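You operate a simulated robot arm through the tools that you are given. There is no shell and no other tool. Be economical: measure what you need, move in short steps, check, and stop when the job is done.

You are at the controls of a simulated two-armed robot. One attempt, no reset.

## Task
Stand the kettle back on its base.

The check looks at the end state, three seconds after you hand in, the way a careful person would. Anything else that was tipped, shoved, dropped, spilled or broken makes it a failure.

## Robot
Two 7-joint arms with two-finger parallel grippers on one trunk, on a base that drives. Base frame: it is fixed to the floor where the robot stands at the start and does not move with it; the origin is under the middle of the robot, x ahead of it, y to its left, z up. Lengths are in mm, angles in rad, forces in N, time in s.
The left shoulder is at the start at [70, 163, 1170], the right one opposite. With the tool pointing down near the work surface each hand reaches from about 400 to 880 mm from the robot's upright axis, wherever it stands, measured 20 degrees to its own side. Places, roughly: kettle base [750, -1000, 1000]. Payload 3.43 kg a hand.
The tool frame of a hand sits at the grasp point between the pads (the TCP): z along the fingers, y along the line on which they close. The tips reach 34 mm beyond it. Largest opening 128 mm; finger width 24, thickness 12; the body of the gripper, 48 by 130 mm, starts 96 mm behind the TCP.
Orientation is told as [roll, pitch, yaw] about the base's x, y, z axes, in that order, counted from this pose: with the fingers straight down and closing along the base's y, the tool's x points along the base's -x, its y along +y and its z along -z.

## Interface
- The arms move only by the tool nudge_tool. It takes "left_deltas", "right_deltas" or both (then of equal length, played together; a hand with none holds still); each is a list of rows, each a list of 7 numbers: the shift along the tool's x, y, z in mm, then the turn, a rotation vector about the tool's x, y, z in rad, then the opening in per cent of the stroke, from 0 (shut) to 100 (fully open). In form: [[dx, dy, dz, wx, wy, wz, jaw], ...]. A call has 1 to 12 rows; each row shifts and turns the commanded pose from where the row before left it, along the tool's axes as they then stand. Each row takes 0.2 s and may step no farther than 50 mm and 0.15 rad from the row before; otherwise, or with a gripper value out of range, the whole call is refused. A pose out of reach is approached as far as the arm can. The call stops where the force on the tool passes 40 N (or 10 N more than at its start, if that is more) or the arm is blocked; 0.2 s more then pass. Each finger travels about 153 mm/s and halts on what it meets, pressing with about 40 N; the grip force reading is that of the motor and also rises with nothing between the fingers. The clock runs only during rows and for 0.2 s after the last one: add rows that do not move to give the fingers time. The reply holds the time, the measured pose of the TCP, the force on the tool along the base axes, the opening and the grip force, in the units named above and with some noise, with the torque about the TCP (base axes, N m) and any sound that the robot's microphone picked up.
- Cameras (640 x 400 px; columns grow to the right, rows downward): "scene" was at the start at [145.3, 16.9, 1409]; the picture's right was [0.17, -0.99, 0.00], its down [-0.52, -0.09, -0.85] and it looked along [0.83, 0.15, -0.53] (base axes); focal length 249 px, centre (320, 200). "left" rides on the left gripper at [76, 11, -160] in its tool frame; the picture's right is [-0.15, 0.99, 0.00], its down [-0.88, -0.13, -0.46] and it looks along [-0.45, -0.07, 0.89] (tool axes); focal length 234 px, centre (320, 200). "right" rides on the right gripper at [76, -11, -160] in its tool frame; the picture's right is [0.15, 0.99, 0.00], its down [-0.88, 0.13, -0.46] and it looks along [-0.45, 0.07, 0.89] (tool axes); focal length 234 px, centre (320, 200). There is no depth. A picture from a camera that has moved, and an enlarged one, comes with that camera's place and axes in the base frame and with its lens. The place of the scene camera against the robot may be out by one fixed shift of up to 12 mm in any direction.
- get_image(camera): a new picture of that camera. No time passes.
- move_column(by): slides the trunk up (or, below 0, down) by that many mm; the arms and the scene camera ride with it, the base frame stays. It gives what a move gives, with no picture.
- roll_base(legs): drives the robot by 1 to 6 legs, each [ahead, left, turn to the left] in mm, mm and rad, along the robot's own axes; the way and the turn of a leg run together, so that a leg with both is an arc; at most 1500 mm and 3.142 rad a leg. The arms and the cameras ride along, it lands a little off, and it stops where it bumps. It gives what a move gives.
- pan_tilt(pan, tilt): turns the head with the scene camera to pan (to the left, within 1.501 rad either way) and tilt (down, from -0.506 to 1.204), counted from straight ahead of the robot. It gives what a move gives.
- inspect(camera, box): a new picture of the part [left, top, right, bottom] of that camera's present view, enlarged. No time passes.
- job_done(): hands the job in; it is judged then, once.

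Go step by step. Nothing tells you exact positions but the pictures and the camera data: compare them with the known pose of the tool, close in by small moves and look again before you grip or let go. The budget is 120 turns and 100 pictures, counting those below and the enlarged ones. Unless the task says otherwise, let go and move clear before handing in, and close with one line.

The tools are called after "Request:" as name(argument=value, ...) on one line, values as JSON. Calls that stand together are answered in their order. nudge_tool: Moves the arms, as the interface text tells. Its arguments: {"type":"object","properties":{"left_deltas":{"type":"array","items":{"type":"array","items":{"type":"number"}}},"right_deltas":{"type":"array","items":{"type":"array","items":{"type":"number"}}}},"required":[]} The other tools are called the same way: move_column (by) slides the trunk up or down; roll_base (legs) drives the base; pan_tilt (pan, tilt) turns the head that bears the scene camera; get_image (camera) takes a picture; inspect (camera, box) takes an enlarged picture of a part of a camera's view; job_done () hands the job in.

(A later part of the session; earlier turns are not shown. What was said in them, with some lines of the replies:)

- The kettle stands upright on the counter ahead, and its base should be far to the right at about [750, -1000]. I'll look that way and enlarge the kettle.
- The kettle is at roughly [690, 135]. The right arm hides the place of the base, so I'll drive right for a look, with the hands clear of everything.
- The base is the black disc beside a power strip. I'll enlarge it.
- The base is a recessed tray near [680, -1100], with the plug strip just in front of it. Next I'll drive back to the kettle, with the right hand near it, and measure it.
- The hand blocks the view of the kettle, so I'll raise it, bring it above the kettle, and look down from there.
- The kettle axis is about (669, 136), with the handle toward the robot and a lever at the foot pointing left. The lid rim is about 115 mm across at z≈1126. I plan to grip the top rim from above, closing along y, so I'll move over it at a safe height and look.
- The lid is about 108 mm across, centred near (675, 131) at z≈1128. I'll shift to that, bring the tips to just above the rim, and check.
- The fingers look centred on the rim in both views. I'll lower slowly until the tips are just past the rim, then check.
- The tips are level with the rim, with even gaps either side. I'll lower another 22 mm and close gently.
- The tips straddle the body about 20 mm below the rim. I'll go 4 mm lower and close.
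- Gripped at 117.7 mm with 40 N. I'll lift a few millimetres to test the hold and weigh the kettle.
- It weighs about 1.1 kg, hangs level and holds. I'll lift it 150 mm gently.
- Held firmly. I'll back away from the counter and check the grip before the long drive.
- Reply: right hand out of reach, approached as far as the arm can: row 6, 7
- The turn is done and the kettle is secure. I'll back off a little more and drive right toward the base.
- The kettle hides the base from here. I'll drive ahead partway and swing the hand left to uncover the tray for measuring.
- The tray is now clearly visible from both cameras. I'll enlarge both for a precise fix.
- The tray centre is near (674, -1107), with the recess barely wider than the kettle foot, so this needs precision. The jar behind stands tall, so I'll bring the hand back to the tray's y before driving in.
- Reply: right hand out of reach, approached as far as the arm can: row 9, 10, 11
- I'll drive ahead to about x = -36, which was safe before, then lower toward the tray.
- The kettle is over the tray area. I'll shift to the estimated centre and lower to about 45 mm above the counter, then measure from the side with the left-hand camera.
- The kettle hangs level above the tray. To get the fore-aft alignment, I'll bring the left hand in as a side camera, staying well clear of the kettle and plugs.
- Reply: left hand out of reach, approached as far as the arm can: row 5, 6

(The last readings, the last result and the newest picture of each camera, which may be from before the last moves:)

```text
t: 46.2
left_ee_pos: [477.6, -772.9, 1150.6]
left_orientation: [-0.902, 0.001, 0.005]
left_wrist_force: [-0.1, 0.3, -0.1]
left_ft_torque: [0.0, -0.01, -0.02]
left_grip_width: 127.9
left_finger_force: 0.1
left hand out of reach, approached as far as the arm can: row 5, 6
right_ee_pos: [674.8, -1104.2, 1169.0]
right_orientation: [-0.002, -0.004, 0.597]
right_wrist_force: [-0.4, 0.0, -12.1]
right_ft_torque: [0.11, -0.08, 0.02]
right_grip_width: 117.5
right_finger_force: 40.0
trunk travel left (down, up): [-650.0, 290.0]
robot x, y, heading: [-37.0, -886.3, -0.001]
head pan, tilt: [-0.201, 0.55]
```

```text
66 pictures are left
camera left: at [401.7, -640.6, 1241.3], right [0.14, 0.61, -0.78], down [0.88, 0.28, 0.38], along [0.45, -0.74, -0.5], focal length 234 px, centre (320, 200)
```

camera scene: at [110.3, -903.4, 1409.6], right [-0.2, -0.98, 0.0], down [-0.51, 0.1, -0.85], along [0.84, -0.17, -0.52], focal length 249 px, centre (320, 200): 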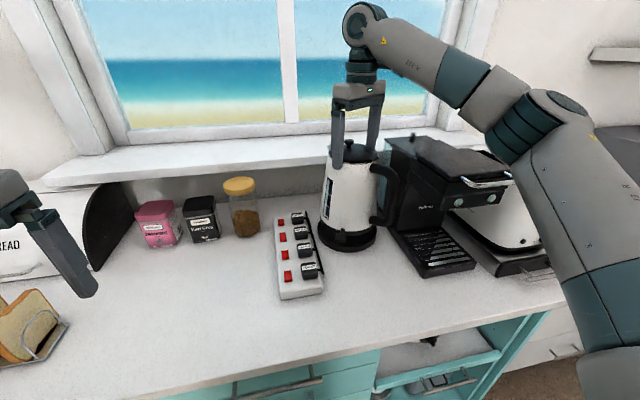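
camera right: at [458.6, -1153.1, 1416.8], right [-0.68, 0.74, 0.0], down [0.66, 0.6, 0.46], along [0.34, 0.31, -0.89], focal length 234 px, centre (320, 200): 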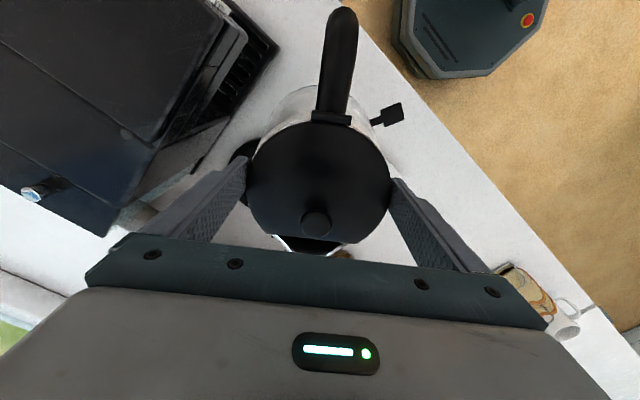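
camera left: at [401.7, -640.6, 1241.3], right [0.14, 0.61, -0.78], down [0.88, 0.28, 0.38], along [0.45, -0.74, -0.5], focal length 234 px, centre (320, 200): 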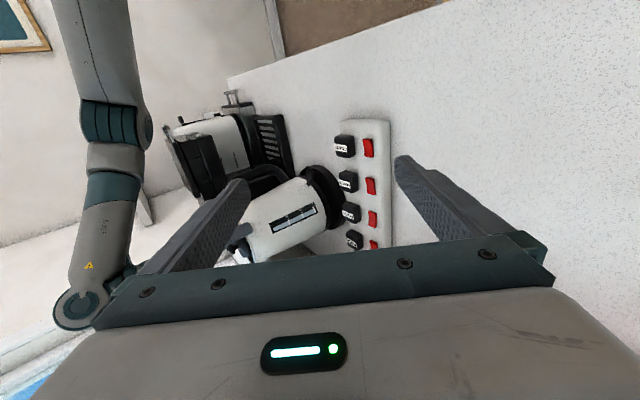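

That is a useful side view. I'll enlarge the kettle foot and tray there.

Request:
inspect(camera="left", box=[230, 140, 390, 250])

Request:
inspect(camera="scene", box=[305, 190, 385, 260])

```text
3.64 times, centred on (310, 195) of left
camera zoom: at [401.7, -640.6, 1241.3], right [0.14, 0.61, -0.78], down [0.88, 0.28, 0.38], along [0.45, -0.74, -0.5], focal length 852 px, centre (356, 218)
```

zoom: 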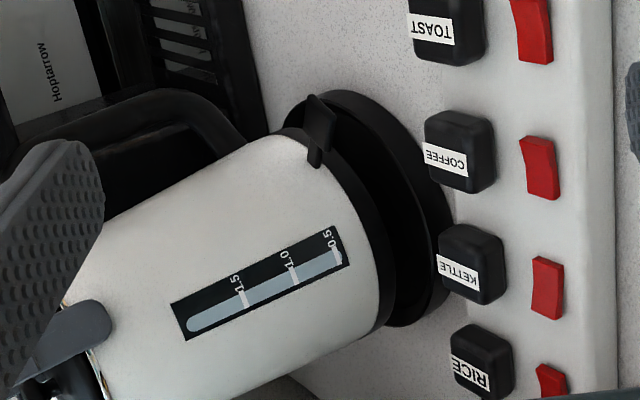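

```text
5.71 times, centred on (345, 225) of scene
camera zoom: at [110.6, -901.9, 1409.7], right [-0.2, -0.98, 0.0], down [-0.51, 0.1, -0.85], along [0.84, -0.17, -0.52], focal length 1425 px, centre (177, 57)
```

zoom: 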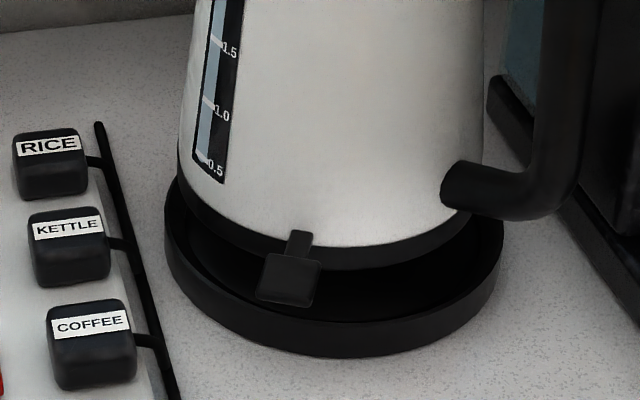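

Both views show the foot roughly over the recess. I'll lower 14 mm more so the offset can be judged closely.

Request:
nudge_tool(right_deltas=[[0, 0, 5, 0, 0, 0, 60], [0, 0, 5, 0, 0, 0, 60], [0, 0, 4, 0, 0, 0, 60], [0, 0, 0, 0, 0, 0, 60]])

Request:
inspect(camera="left", box=[270, 150, 366, 226])

Request:
inspect(camera="scene", box=[305, 200, 385, 260])

```text
t: 47.2
left_ee_pos: [477.8, -773.7, 1150.8]
left_orientation: [-0.9, 0.0, 0.005]
left_wrist_force: [1.2, -0.8, 1.4]
left_ft_torque: [0.04, -0.05, -0.01]
left_grip_width: 128.0
left_finger_force: 0.1
right_ee_pos: [675.3, -1104.6, 1154.7]
right_orientation: [-0.001, -0.004, 0.595]
right_wrist_force: [-1.1, -0.2, -11.6]
right_ft_torque: [0.05, -0.1, -0.02]
right_grip_width: 117.8
right_finger_force: 40.0
trunk travel left (down, up): [-650.0, 290.0]
robot x, y, heading: [-36.7, -884.3, 0.005]
head pan, tilt: [-0.201, 0.55]
```

```text
5.26 times, centred on (318, 188) of left
camera zoom: at [401.7, -641.9, 1241.8], right [0.14, 0.62, -0.77], down [0.88, 0.28, 0.39], along [0.45, -0.74, -0.5], focal length 1232 px, centre (330, 263)
```

zoom: 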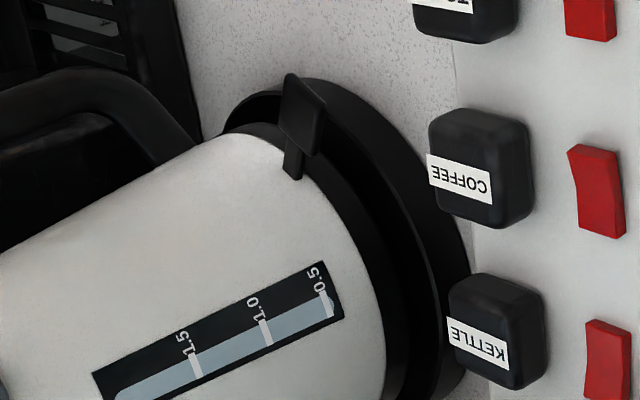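

```text
6.67 times, centred on (345, 230) of scene
camera zoom: at [110.5, -903.1, 1409.6], right [-0.2, -0.98, 0.0], down [-0.51, 0.1, -0.85], along [0.84, -0.17, -0.52], focal length 1662 px, centre (153, 0)
```

zoom: 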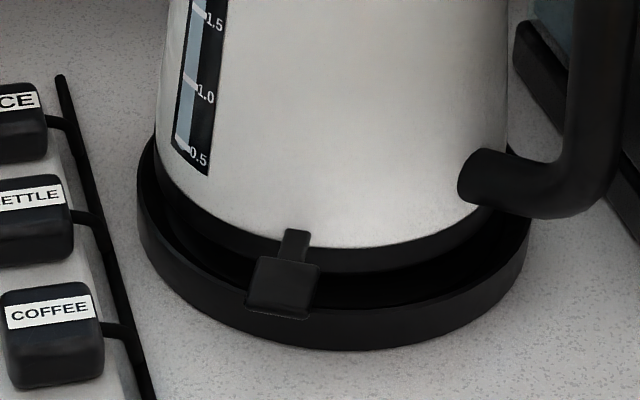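

The foot is about 10 mm above the rim. Comparing both views, the tray lies about 2 mm farther in x and 2–3 mm farther in -y than the kettle axis, so I'll correct for that and lower to rim level.

Request:
nudge_tool(right_deltas=[[-0.3, -3.2, 0, 0, 0, 0, 60], [0, 0, 4, 0, 0, 0, 60], [0, 0, 3, 0, 0, 0, 60], [0, 0, 0, 0, 0, 0, 60]])

Request:
inspect(camera="left", box=[270, 160, 366, 236])

Request:
inspect(camera="scene", box=[305, 200, 385, 260])

```text
t: 48.2
left_ee_pos: [478.0, -774.2, 1149.8]
left_orientation: [-0.898, -0.001, 0.006]
left_wrist_force: [-0.2, 0.4, -0.2]
left_ft_torque: [-0.01, -0.02, 0.02]
left_grip_width: 128.0
left_finger_force: 0.2
right_ee_pos: [678.0, -1108.1, 1146.4]
right_orientation: [0.0, -0.002, 0.598]
right_wrist_force: [0.4, 0.8, -11.9]
right_ft_torque: [0.05, -0.15, 0.04]
right_grip_width: 117.0
right_finger_force: 40.3
trunk travel left (down, up): [-650.0, 290.0]
robot x, y, heading: [-35.2, -886.0, 0.003]
head pan, tilt: [-0.201, 0.55]
```

```text
5.26 times, centred on (318, 198) of left
camera zoom: at [401.6, -642.1, 1241.8], right [0.14, 0.62, -0.77], down [0.88, 0.28, 0.39], along [0.45, -0.74, -0.5], focal length 1232 px, centre (330, 210)
```

zoom: 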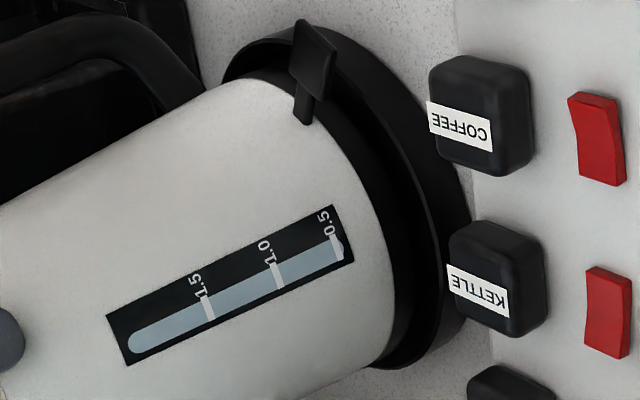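

```text
6.67 times, centred on (345, 230) of scene
camera zoom: at [110.4, -903.3, 1409.6], right [-0.2, -0.98, 0.0], down [-0.51, 0.1, -0.85], along [0.84, -0.17, -0.52], focal length 1662 px, centre (153, 0)
```

zoom: 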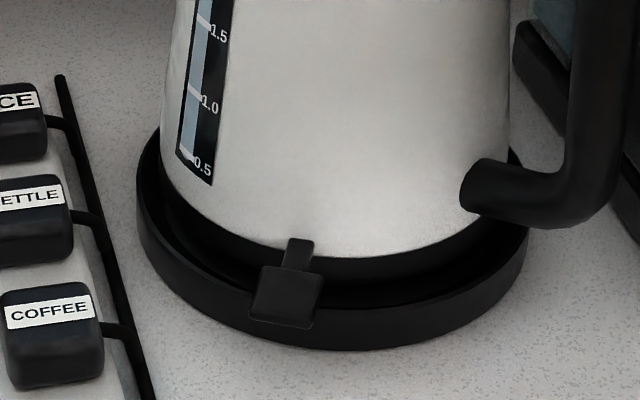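

Both views now show even gaps around the foot. I'll lower in small steps and watch the force.

Request:
nudge_tool(right_deltas=[[0, 0, 2, 0, 0, 0, 60], [0, 0, 2, 0, 0, 0, 60], [0, 0, 2, 0, 0, 0, 60], [0, 0, 2, 0, 0, 0, 60], [0, 0, 0, 0, 0, 0, 60]])

Request:
inspect(camera="scene", box=[305, 200, 385, 260])

```text
t: 49.4
left_ee_pos: [477.1, -772.3, 1151.3]
left_orientation: [-0.902, -0.001, 0.004]
left_wrist_force: [0.4, -0.2, 0.1]
left_ft_torque: [0.0, -0.02, 0.0]
left_grip_width: 127.7
left_finger_force: 0.0
right_ee_pos: [676.4, -1107.3, 1140.8]
right_orientation: [-0.002, -0.004, 0.598]
right_wrist_force: [-0.2, 0.9, -11.9]
right_ft_torque: [0.06, -0.1, 0.01]
right_grip_width: 117.6
right_finger_force: 40.0
trunk travel left (down, up): [-650.0, 290.0]
robot x, y, heading: [-36.9, -887.0, -0.003]
head pan, tilt: [-0.201, 0.55]
```

```text
6.67 times, centred on (345, 230) of scene
camera zoom: at [110.0, -902.3, 1409.8], right [-0.2, -0.98, 0.0], down [-0.51, 0.1, -0.85], along [0.84, -0.17, -0.52], focal length 1662 px, centre (153, 0)
```

zoom: 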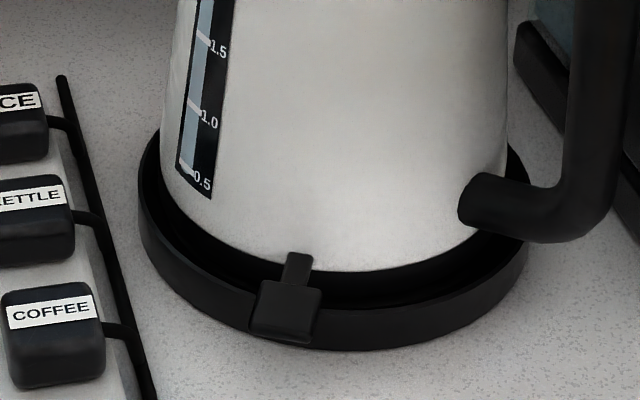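

No contact yet, and the foot is going into the recess. I'll continue in small steps.

Request:
nudge_tool(right_deltas=[[0, 0, 2, 0, 0, 0, 60], [0, 0, 2, 0, 0, 0, 60], [0, 0, 1, 0, 0, 0, 60], [0, 0, 0, 0, 0, 0, 60]])

Request:
inspect(camera="scene", box=[305, 200, 385, 260])

Request:
inspect(camera="left", box=[270, 160, 366, 236])

```text
t: 50.4
left_ee_pos: [475.3, -772.3, 1152.5]
left_orientation: [-0.901, -0.002, 0.006]
left_wrist_force: [0.2, -0.5, -0.6]
left_ft_torque: [0.04, -0.03, 0.01]
left_grip_width: 128.1
left_finger_force: 0.1
right_ee_pos: [676.4, -1106.7, 1138.9]
right_orientation: [-0.004, -0.011, 0.597]
right_wrist_force: [8.2, -1.2, 18.4]
right_ft_torque: [-0.42, 0.07, 0.09]
right_grip_width: 117.3
right_finger_force: 39.8
trunk travel left (down, up): [-650.0, 290.0]
robot x, y, heading: [-37.5, -886.7, -0.003]
head pan, tilt: [-0.201, 0.55]
```

```text
6.67 times, centred on (345, 230) of scene
camera zoom: at [107.9, -901.8, 1410.2], right [-0.2, -0.98, 0.0], down [-0.51, 0.1, -0.85], along [0.84, -0.17, -0.52], focal length 1662 px, centre (153, 0)
```

zoom: 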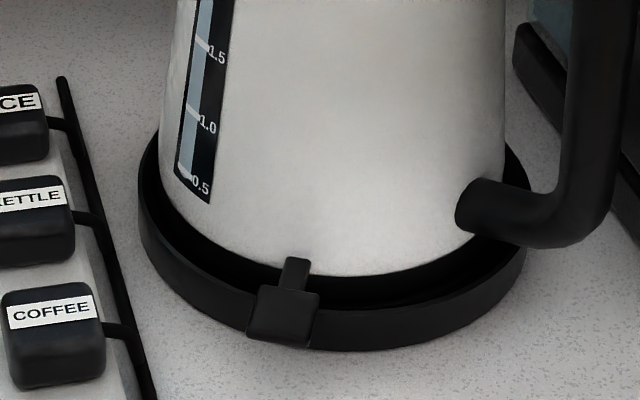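

```text
5.26 times, centred on (318, 198) of left
camera zoom: at [399.4, -640.7, 1242.7], right [0.15, 0.62, -0.77], down [0.88, 0.28, 0.39], along [0.46, -0.74, -0.5], focal length 1232 px, centre (330, 210)
```

zoom: 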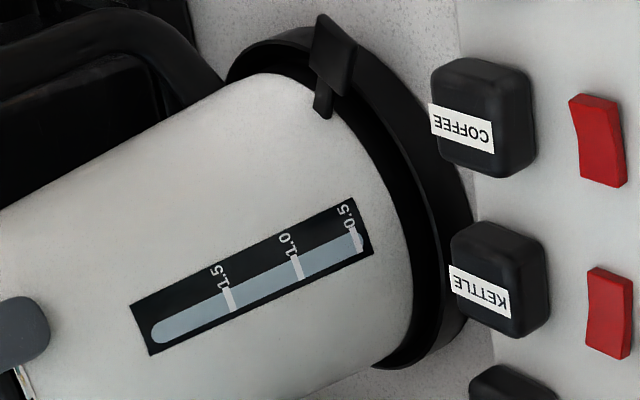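

Contact at TCP z≈1139 with a small push toward +x. I'll enlarge to see whether the foot is on the recess floor, the rim, or the lever is touching.

Request:
inspect(camera="scene", box=[320, 220, 360, 250])

Request:
inspect(camera="left", box=[298, 160, 346, 190])

Request:
inspect(camera="left", box=[310, 195, 358, 231])

```text
13.33 times, centred on (340, 235) of scene
camera zoom: at [107.9, -901.8, 1410.2], right [-0.2, -0.98, 0.0], down [-0.51, 0.1, -0.85], along [0.84, -0.17, -0.52], focal length 3324 px, centre (53, -267)
```

zoom: 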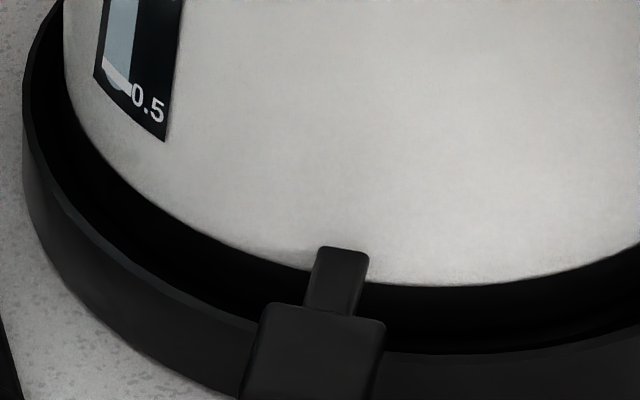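

```text
13.33 times, centred on (322, 175) of left
camera zoom: at [399.4, -640.7, 1242.7], right [0.15, 0.62, -0.77], down [0.88, 0.28, 0.39], along [0.46, -0.74, -0.5], focal length 3122 px, centre (293, 533)
```

zoom: 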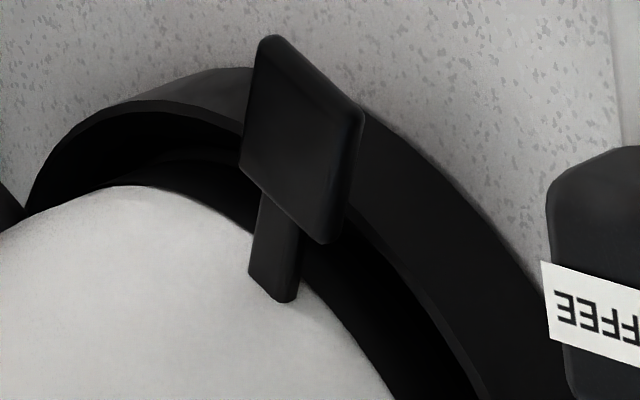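

```text
11.11 times, centred on (334, 213) of left
camera zoom: at [399.4, -640.7, 1242.7], right [0.15, 0.62, -0.77], down [0.88, 0.28, 0.39], along [0.46, -0.74, -0.5], focal length 2602 px, centre (164, 56)
```

zoom: 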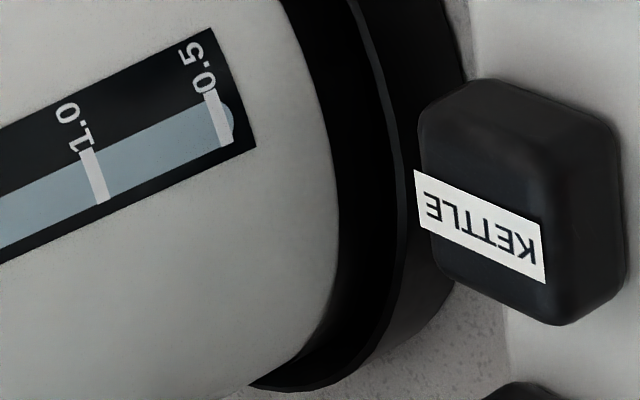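

The torque suggests contact at the front edge of the foot, about 60 mm toward the robot. I'll ease up 3 mm, shift 3 mm in +x, and lower again to see if it seats deeper.

Request:
nudge_tool(right_deltas=[[0, 0, -4, 0, 0, 0, 60], [0, 0, -3, 0, 0, 0, 60], [0, 0, 0, 0, 0, 0, 60], [-2.5, -1.7, 0, 0, 0, 0, 60], [0, 0, 0, 0, 0, 0, 60]])

Request:
nudge_tool(right_deltas=[[0, 0, 2, 0, 0, 0, 60], [0, 0, 2, 0, 0, 0, 60], [0, 0, 1, 0, 0, 0, 60], [0, 0, 1, 0, 0, 0, 60], [0, 0, 0, 0, 0, 0, 60]])

Request:
inspect(camera="scene", box=[305, 200, 385, 260])

```text
t: 51.6
left_ee_pos: [477.2, -773.2, 1150.5]
left_orientation: [-0.898, -0.001, 0.006]
left_wrist_force: [0.1, -0.2, -1.2]
left_ft_torque: [0.02, 0.0, -0.03]
left_grip_width: 127.9
left_finger_force: 0.0
right_ee_pos: [679.8, -1108.1, 1141.1]
right_orientation: [0.001, -0.003, 0.596]
right_wrist_force: [-0.1, -0.4, -11.6]
right_ft_torque: [0.04, -0.07, 0.02]
right_grip_width: 117.2
right_finger_force: 40.1
trunk travel left (down, up): [-650.0, 290.0]
robot x, y, heading: [-33.1, -890.2, 0.001]
head pan, tilt: [-0.201, 0.55]
```

```text
t: 52.8
left_ee_pos: [476.2, -772.4, 1151.8]
left_orientation: [-0.9, -0.001, 0.005]
left_wrist_force: [-1.1, -0.2, -0.4]
left_ft_torque: [0.02, 0.01, 0.0]
left_grip_width: 128.0
left_finger_force: 0.1
right_ee_pos: [679.1, -1106.9, 1138.4]
right_orientation: [-0.003, -0.01, 0.595]
right_wrist_force: [7.8, -0.6, 14.8]
right_ft_torque: [-0.42, -0.08, 0.16]
right_grip_width: 117.5
right_finger_force: 40.5
trunk travel left (down, up): [-650.0, 290.0]
robot x, y, heading: [-34.5, -887.5, 0.002]
head pan, tilt: [-0.201, 0.55]
```

```text
6.67 times, centred on (345, 230) of scene
camera zoom: at [108.5, -902.4, 1410.2], right [-0.2, -0.98, 0.0], down [-0.51, 0.1, -0.85], along [0.84, -0.17, -0.52], focal length 1662 px, centre (153, 0)
```

zoom: 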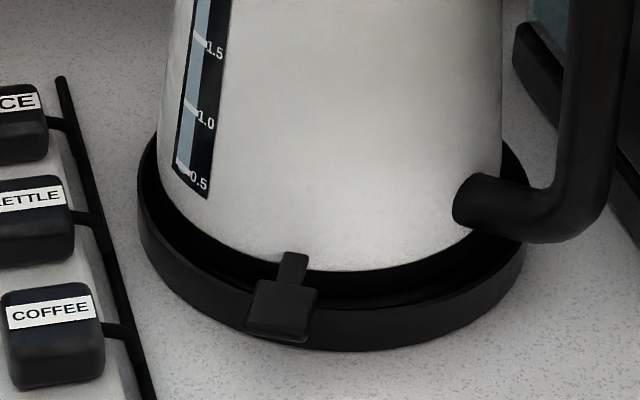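

The contact height is the same after shifting 3 mm, which points to the recess floor. I'll take off the pressure, then check the side view before easing the grip.

Request:
nudge_tool(right_deltas=[[0, 0, -1, 0, 0, 0, 60], [0, 0, -1, 0, 0, 0, 60], [0, 0, 0, 0, 0, 0, 60]])

Request:
inspect(camera="left", box=[270, 160, 366, 236])

Request:
inspect(camera="scene", box=[290, 130, 410, 260])

```text
t: 53.6
left_ee_pos: [476.9, -771.6, 1151.1]
left_orientation: [-0.901, -0.001, 0.004]
left_wrist_force: [-1.0, 0.9, 0.4]
left_ft_torque: [0.02, -0.03, -0.02]
left_grip_width: 128.0
left_finger_force: 0.0
right_ee_pos: [679.2, -1106.1, 1137.8]
right_orientation: [-0.003, -0.005, 0.597]
right_wrist_force: [9.8, 1.4, 10.3]
right_ft_torque: [-0.1, -0.73, 0.13]
right_grip_width: 117.4
right_finger_force: 40.3
trunk travel left (down, up): [-650.0, 290.0]
robot x, y, heading: [-35.4, -886.9, -0.001]
head pan, tilt: [-0.201, 0.55]
```

```text
5.26 times, centred on (318, 198) of left
camera zoom: at [400.7, -641.2, 1242.0], right [0.14, 0.62, -0.77], down [0.88, 0.28, 0.39], along [0.45, -0.74, -0.5], focal length 1232 px, centre (330, 210)
```

zoom: 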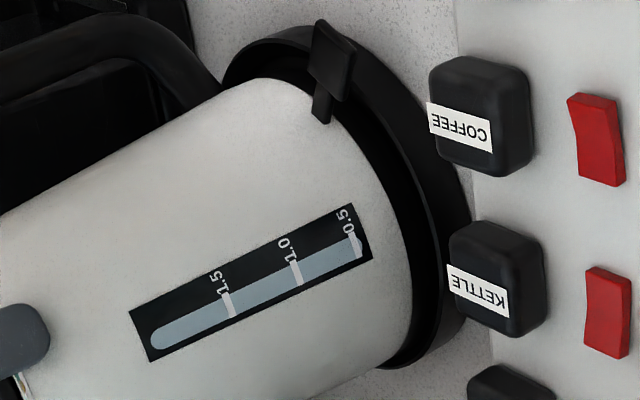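

```text
3.08 times, centred on (350, 195) of scene
camera zoom: at [109.4, -902.4, 1409.7], right [-0.2, -0.98, 0.0], down [-0.51, 0.1, -0.85], along [0.84, -0.17, -0.52], focal length 767 px, centre (228, 215)
```

zoom: 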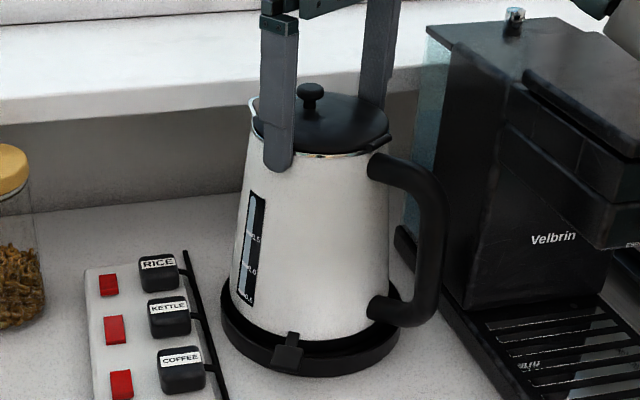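

From the side view the kettle now sits about 4 mm too far toward the wall. I'll lift slightly, shift 4.5 mm back in -x, and lower again.

Request:
nudge_tool(right_deltas=[[0, 0, -3, 0, 0, 0, 60], [0, 0, -3, 0, 0, 0, 60], [0, 0, 0, 0, 0, 0, 60], [3.7, 2.5, 0, 0, 0, 0, 60], [0, 0, 0, 0, 0, 0, 60]])

Request:
nudge_tool(right_deltas=[[0, 0, 2, 0, 0, 0, 60], [0, 0, 2, 0, 0, 0, 60], [0, 0, 0, 0, 0, 0, 60]])

Request:
nudge_tool(right_deltas=[[0, 0, 1, 0, 0, 0, 60], [0, 0, 1, 0, 0, 0, 60], [0, 0, 0, 0, 0, 0, 60]])

Request:
inspect(camera="left", box=[270, 160, 366, 236])

Request:
inspect(camera="scene", box=[305, 200, 385, 260])

```text
t: 54.8
left_ee_pos: [477.3, -772.5, 1150.0]
left_orientation: [-0.9, -0.001, 0.002]
left_wrist_force: [-0.1, 0.4, 0.8]
left_ft_torque: [0.01, -0.03, -0.02]
left_grip_width: 128.0
left_finger_force: 0.1
right_ee_pos: [675.5, -1107.4, 1144.0]
right_orientation: [-0.001, -0.004, 0.596]
right_wrist_force: [0.1, 0.5, -12.0]
right_ft_torque: [0.04, -0.07, 0.02]
right_grip_width: 117.3
right_finger_force: 39.9
trunk travel left (down, up): [-650.0, 290.0]
robot x, y, heading: [-34.0, -886.7, 0.002]
head pan, tilt: [-0.201, 0.55]
```

```text
t: 55.6
left_ee_pos: [477.1, -771.8, 1151.7]
left_orientation: [-0.898, -0.001, 0.005]
left_wrist_force: [-1.3, -0.7, 0.4]
left_ft_torque: [0.01, -0.01, 0.0]
left_grip_width: 128.0
left_finger_force: 0.1
right_ee_pos: [676.2, -1106.7, 1139.0]
right_orientation: [-0.001, -0.005, 0.596]
right_wrist_force: [0.4, -0.2, -11.6]
right_ft_torque: [0.07, -0.07, -0.02]
right_grip_width: 117.3
right_finger_force: 39.9
trunk travel left (down, up): [-650.0, 290.0]
robot x, y, heading: [-34.9, -888.3, -0.005]
head pan, tilt: [-0.201, 0.55]
```

```text
t: 56.4
left_ee_pos: [477.5, -771.2, 1151.6]
left_orientation: [-0.899, 0.0, 0.006]
left_wrist_force: [-0.1, -0.7, 0.2]
left_ft_torque: [0.0, 0.04, -0.03]
left_grip_width: 128.1
left_finger_force: 0.0
right_ee_pos: [674.9, -1105.1, 1137.7]
right_orientation: [-0.003, -0.006, 0.598]
right_wrist_force: [0.3, 1.3, -10.1]
right_ft_torque: [0.03, -0.12, 0.02]
right_grip_width: 117.4
right_finger_force: 39.7
trunk travel left (down, up): [-650.0, 290.0]
robot x, y, heading: [-39.7, -890.6, 0.0]
head pan, tilt: [-0.201, 0.55]
```

```text
5.26 times, centred on (318, 198) of left
camera zoom: at [401.0, -640.8, 1241.9], right [0.14, 0.62, -0.78], down [0.88, 0.28, 0.39], along [0.45, -0.74, -0.5], focal length 1232 px, centre (330, 210)
```

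zoom: 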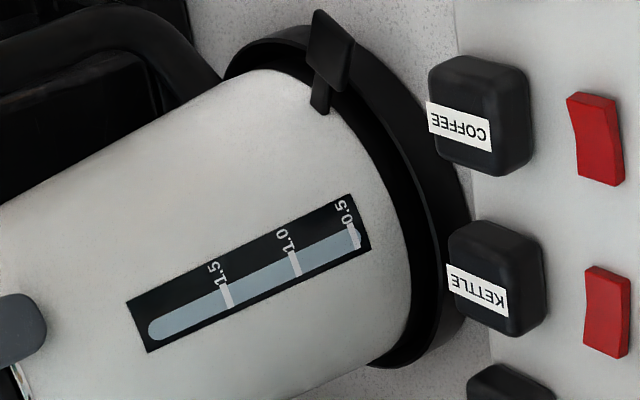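

```text
6.67 times, centred on (345, 230) of scene
camera zoom: at [109.7, -901.9, 1409.8], right [-0.2, -0.98, 0.0], down [-0.51, 0.1, -0.85], along [0.84, -0.17, -0.52], focal length 1662 px, centre (153, 0)
```

zoom: 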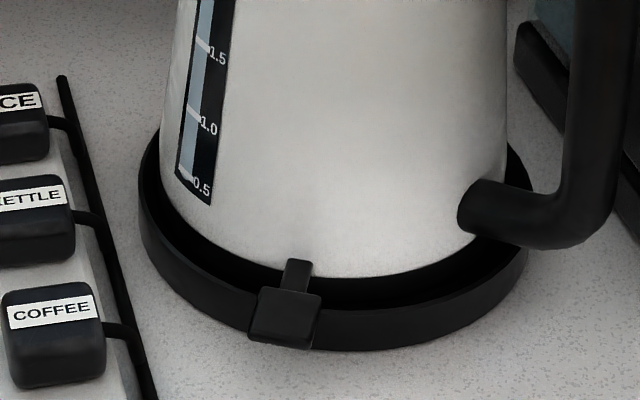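

Contact starts at the same z≈1137.7 at three lateral positions, so this is the flat recess floor. I'll settle it 1 mm more to take its weight.

Request:
nudge_tool(right_deltas=[[0, 0, 1, 0, 0, 0, 60], [0, 0, 0, 0, 0, 0, 60]])

Request:
inspect(camera="scene", box=[320, 215, 360, 250])

```text
t: 57.0
left_ee_pos: [476.2, -772.7, 1151.7]
left_orientation: [-0.9, -0.001, 0.004]
left_wrist_force: [-0.8, 0.4, 0.0]
left_ft_torque: [-0.02, -0.03, 0.03]
left_grip_width: 128.0
left_finger_force: 0.2
right_ee_pos: [674.0, -1105.8, 1139.7]
right_orientation: [-0.005, -0.006, 0.597]
right_wrist_force: [5.2, -0.5, 4.1]
right_ft_torque: [-0.23, -0.1, 0.11]
right_grip_width: 117.6
right_finger_force: 39.9
trunk travel left (down, up): [-650.0, 290.0]
robot x, y, heading: [-38.1, -890.8, 0.002]
head pan, tilt: [-0.201, 0.55]
```

```text
11.43 times, centred on (340, 232) of scene
camera zoom: at [108.8, -902.0, 1409.9], right [-0.2, -0.98, 0.0], down [-0.51, 0.1, -0.85], along [0.84, -0.17, -0.52], focal length 2849 px, centre (91, -171)
```

zoom: 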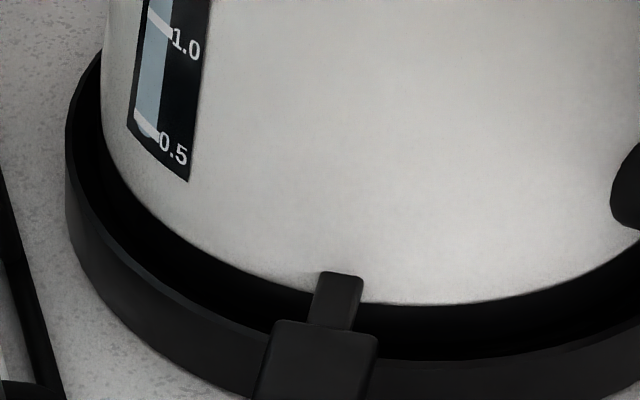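

The weight is mostly carried now. I'll open the fingers slowly and see how the kettle settles.

Request:
nudge_tool(right_deltas=[[0, 0, 0, 0, 0, 0, 93], [0, 0, 0, 0, 0, 0, 96], [0, 0, 0, 0, 0, 0, 100], [0, 0, 0, 0, 0, 0, 100]])

Request:
inspect(camera="scene", box=[290, 130, 410, 260])

Request:
inspect(camera="left", box=[220, 150, 366, 246])

Request:
inspect(camera="scene", box=[305, 200, 385, 260])

```text
t: 58.0
left_ee_pos: [476.9, -771.8, 1151.9]
left_orientation: [-0.9, -0.003, 0.005]
left_wrist_force: [-0.1, -0.6, -0.2]
left_ft_torque: [-0.02, 0.02, 0.02]
left_grip_width: 128.1
left_finger_force: 0.0
right_ee_pos: [674.4, -1106.1, 1137.9]
right_orientation: [-0.003, -0.005, 0.597]
right_wrist_force: [-0.5, 1.3, -1.7]
right_ft_torque: [0.02, -0.02, -0.02]
right_grip_width: 128.1
right_finger_force: 0.1
trunk travel left (down, up): [-650.0, 290.0]
robot x, y, heading: [-33.2, -886.2, 0.0]
head pan, tilt: [-0.201, 0.55]
```

```text
3.08 times, centred on (350, 195) of scene
camera zoom: at [108.2, -902.1, 1409.9], right [-0.2, -0.98, 0.0], down [-0.51, 0.1, -0.85], along [0.84, -0.17, -0.52], focal length 767 px, centre (228, 215)
```

zoom: 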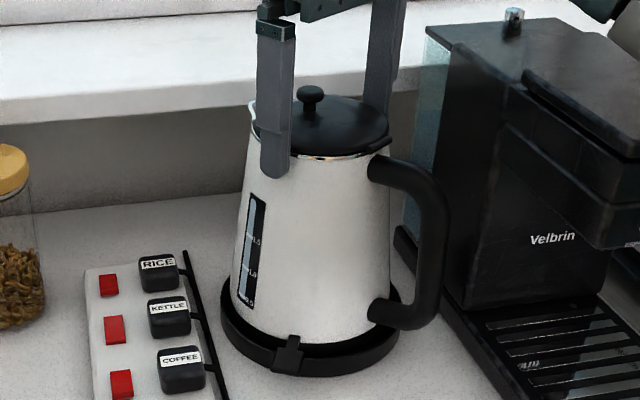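

```text
4.17 times, centred on (293, 198) of left
camera zoom: at [399.7, -641.0, 1242.4], right [0.14, 0.62, -0.77], down [0.88, 0.28, 0.39], along [0.45, -0.74, -0.5], focal length 976 px, centre (432, 208)
```

zoom: 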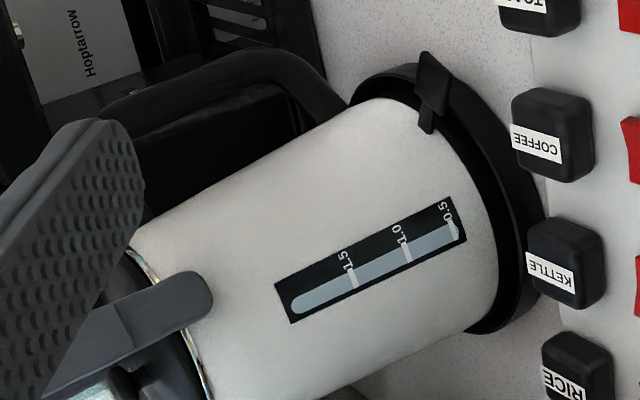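

```text
6.67 times, centred on (345, 230) of scene
camera zoom: at [108.2, -902.1, 1409.9], right [-0.2, -0.98, 0.0], down [-0.51, 0.1, -0.85], along [0.84, -0.17, -0.52], focal length 1662 px, centre (153, 0)
```

zoom: 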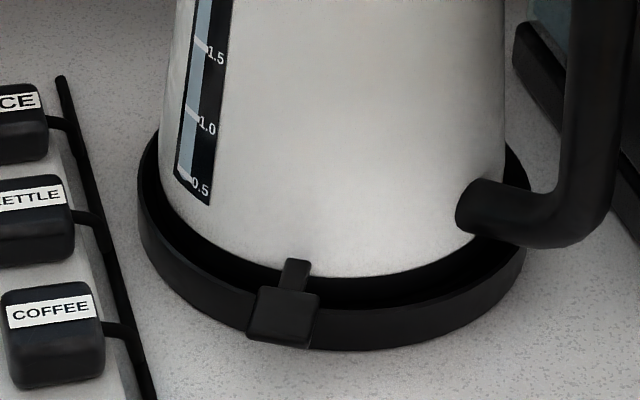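

The kettle stands free and upright. I'll raise the right hand straight up clear of it and check from above.

Request:
nudge_tool(right_deltas=[[0, 0, -8, 0, 0, 0, 100], [0, 0, -10, 0, 0, 0, 100], [0, 0, -15, 0, 0, 0, 100], [0, 0, -20, 0, 0, 0, 100], [0, 0, -20, 0, 0, 0, 100], [0, 0, -20, 0, 0, 0, 100], [0, 0, 0, 0, 0, 0, 100]])

Request:
inspect(camera="scene", box=[290, 130, 410, 260])

Request:
get_image(camera="right")

Request:
inspect(camera="left", box=[220, 150, 366, 246])

```text
t: 59.6
left_ee_pos: [476.2, -773.2, 1150.7]
left_orientation: [-0.899, -0.002, 0.005]
left_wrist_force: [-0.4, 0.0, 0.0]
left_ft_torque: [0.01, 0.02, 0.02]
left_grip_width: 128.1
left_finger_force: 0.1
right_ee_pos: [658.8, -1101.1, 1226.3]
right_orientation: [-0.002, -0.007, 0.594]
right_wrist_force: [-0.7, -0.9, -0.3]
right_ft_torque: [0.01, 0.01, -0.01]
right_grip_width: 127.9
right_finger_force: 0.1
right hand out of reach, approached as far as the arm can: row 4, 5, 6
trunk travel left (down, up): [-650.0, 290.0]
robot x, y, heading: [-37.8, -887.0, 0.004]
head pan, tilt: [-0.201, 0.55]
```

```text
3.08 times, centred on (350, 195) of scene
camera zoom: at [109.3, -903.1, 1409.8], right [-0.2, -0.98, 0.0], down [-0.51, 0.1, -0.85], along [0.84, -0.17, -0.52], focal length 767 px, centre (228, 215)
```

zoom: 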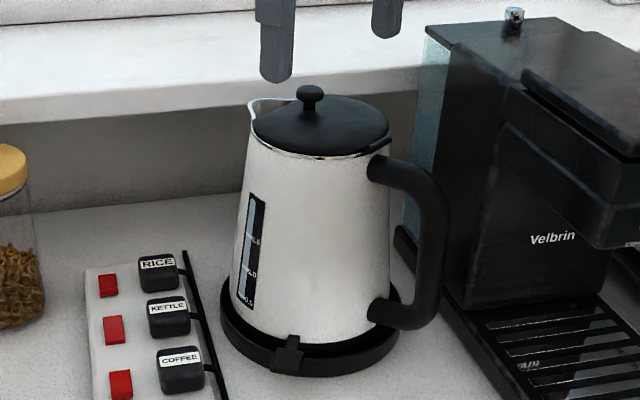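

```text
43 pictures are left
camera right: at [602.1, -1153.2, 1384.2], right [-0.68, 0.74, 0.0], down [0.65, 0.6, 0.46], along [0.34, 0.31, -0.89], focal length 234 px, centre (320, 200)
```

right: 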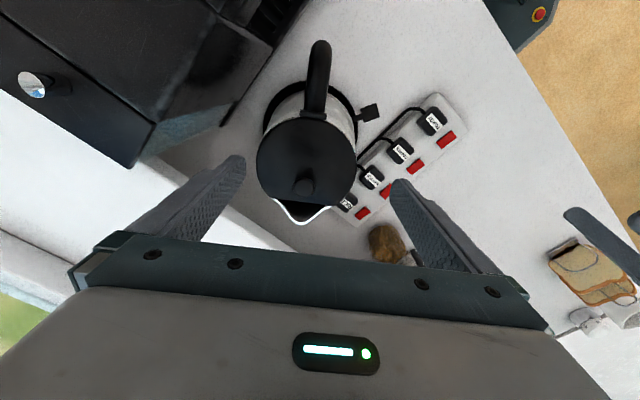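

```text
4.17 times, centred on (293, 198) of left
camera zoom: at [400.6, -641.9, 1242.2], right [0.14, 0.62, -0.77], down [0.88, 0.28, 0.39], along [0.45, -0.74, -0.5], focal length 976 px, centre (432, 208)
```

zoom: 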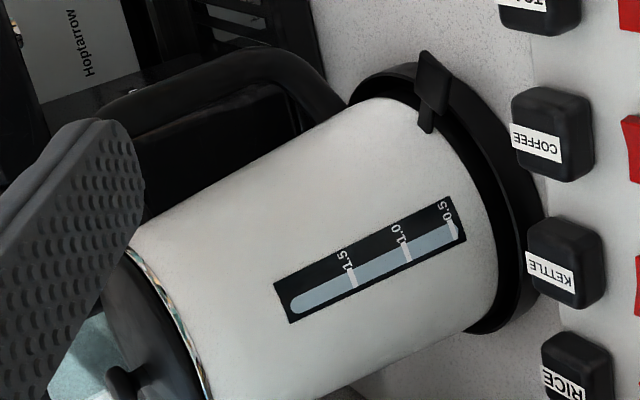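

It looks upright. I'll check the gap around the foot from above and once more from the side at high zoom.

Request:
inspect(camera="right", box=[240, 60, 400, 160])

Request:
inspect(camera="left", box=[295, 160, 359, 200])

Request:
inspect(camera="scene", box=[310, 205, 390, 255])

```text
4.00 times, centred on (320, 110) of right
camera zoom: at [602.1, -1153.2, 1384.2], right [-0.68, 0.74, 0.0], down [0.65, 0.6, 0.46], along [0.34, 0.31, -0.89], focal length 937 px, centre (320, 560)
```

zoom: 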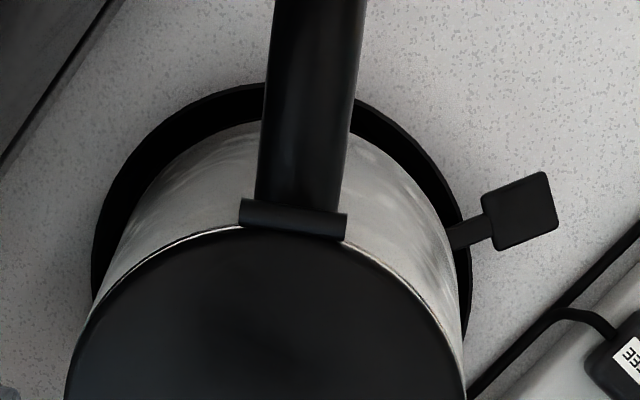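

```text
10.00 times, centred on (327, 180) of left
camera zoom: at [400.6, -641.9, 1242.2], right [0.14, 0.62, -0.77], down [0.88, 0.28, 0.39], along [0.45, -0.74, -0.5], focal length 2342 px, centre (250, 400)
```

zoom: 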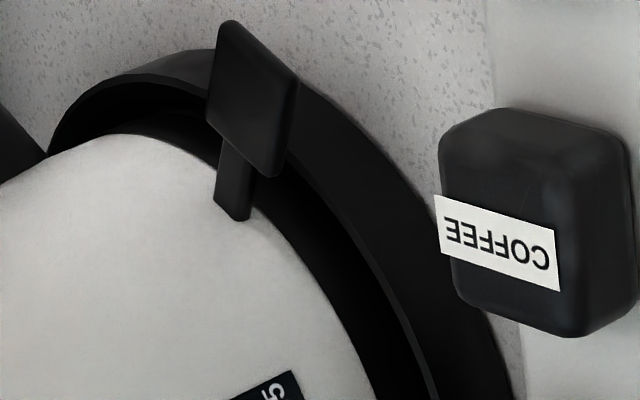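

```text
8.00 times, centred on (350, 230) of scene
camera zoom: at [109.3, -903.1, 1409.8], right [-0.2, -0.98, 0.0], down [-0.51, 0.1, -0.85], along [0.84, -0.17, -0.52], focal length 1994 px, centre (80, -40)
```

zoom: 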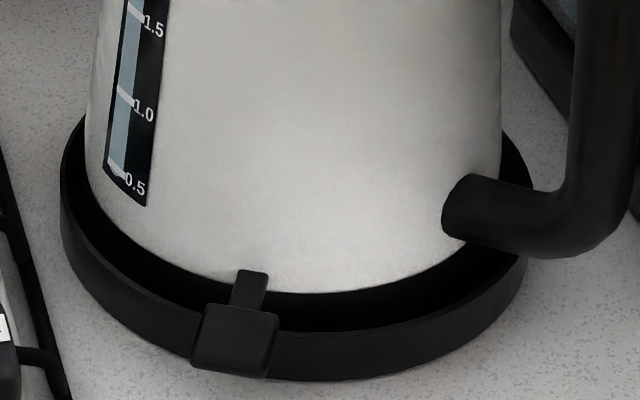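

The foot is centred. To be sure it sits in the recess rather than on the rim, I'll look at the front edge at the highest zoom.

Request:
inspect(camera="scene", box=[345, 230, 373, 248])

Request:
inspect(camera="left", box=[324, 196, 348, 212])

Request:
inspect(camera="left", box=[296, 163, 320, 179])

```text
16.00 times, centred on (359, 239) of scene
camera zoom: at [109.3, -903.1, 1409.8], right [-0.2, -0.98, 0.0], down [-0.51, 0.1, -0.85], along [0.84, -0.17, -0.52], focal length 3989 px, centre (-304, -424)
```

zoom: 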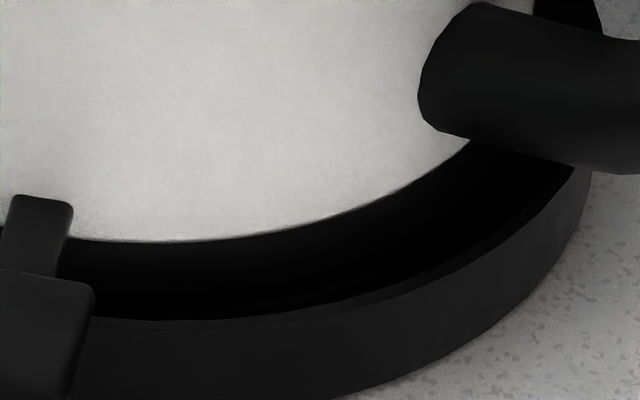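

```text
16.00 times, centred on (336, 204) of left
camera zoom: at [400.6, -641.9, 1242.2], right [0.14, 0.62, -0.77], down [0.88, 0.28, 0.39], along [0.45, -0.74, -0.5], focal length 3747 px, centre (64, 136)
```

zoom: 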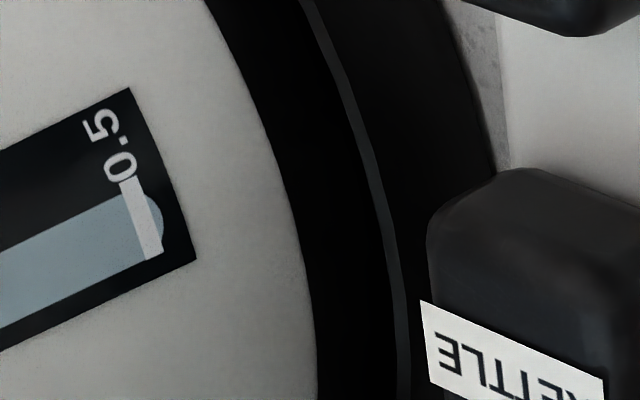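

```text
16.00 times, centred on (308, 171) of left
camera zoom: at [400.6, -641.9, 1242.2], right [0.14, 0.62, -0.77], down [0.88, 0.28, 0.39], along [0.45, -0.74, -0.5], focal length 3747 px, centre (512, 664)
```

zoom: 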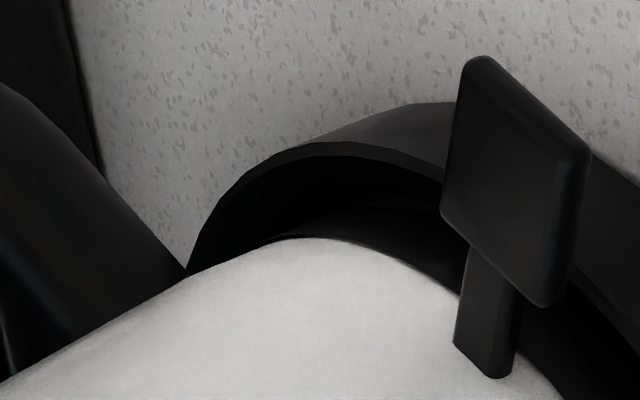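

The foot's edge shows inside the rim lip, a few millimetres below it with an even gap, so it is seated on the base. I'll back the robot away, with the fingertips above the knob, and take a final look.

Request:
roll_base(legs=[[-300, 0, 0]])

Request:
get_image(camera="scene")

Request:
inspect(camera="scene", box=[260, 100, 420, 240])

```text
t: 61.7
left_ee_pos: [177.8, -772.9, 1150.8]
left_orientation: [-0.898, 0.0, 0.006]
left_wrist_force: [0.9, -0.3, -0.3]
left_ft_torque: [-0.04, 0.0, -0.03]
left_grip_width: 128.1
left_finger_force: 0.0
right_ee_pos: [360.1, -1099.8, 1225.1]
right_orientation: [-0.003, -0.005, 0.598]
right_wrist_force: [-1.0, 0.5, -0.5]
right_ft_torque: [0.03, -0.01, 0.04]
right_grip_width: 128.1
right_finger_force: 0.0
trunk travel left (down, up): [-650.0, 290.0]
robot x, y, heading: [-338.4, -887.2, 0.011]
head pan, tilt: [-0.201, 0.55]
```

```text
35 pictures are left
camera scene: at [-189.4, -904.0, 1409.7], right [-0.19, -0.98, 0.0], down [-0.51, 0.1, -0.85], along [0.84, -0.16, -0.52], focal length 249 px, centre (320, 200)
```

scene: 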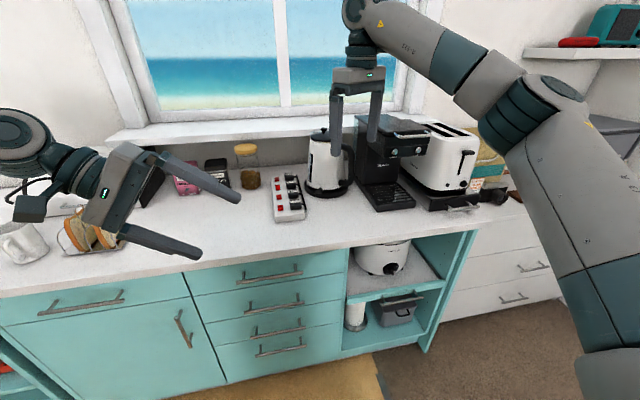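

```text
2.86 times, centred on (340, 170) of scene
camera zoom: at [-189.4, -904.0, 1409.7], right [-0.19, -0.98, 0.0], down [-0.51, 0.1, -0.85], along [0.84, -0.16, -0.52], focal length 712 px, centre (263, 286)
```

zoom: 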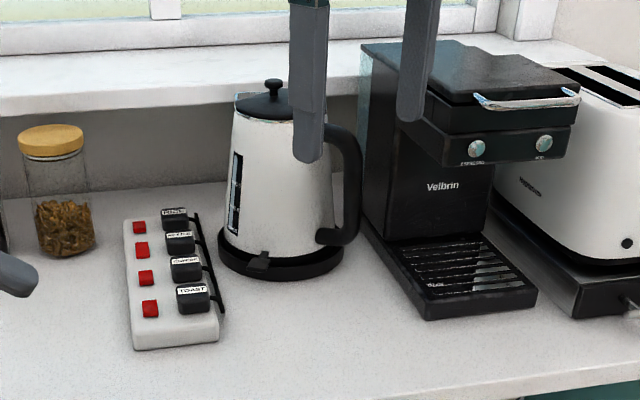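

The kettle stands upright on its base, nothing else looks disturbed and both hands are clear, so I'm handing in.

Request:
job_done()

```text
The job is handed in.
```

The kettle is back on its base, upright and seated in the recess; as far as the pictures show, nothing else was disturbed.
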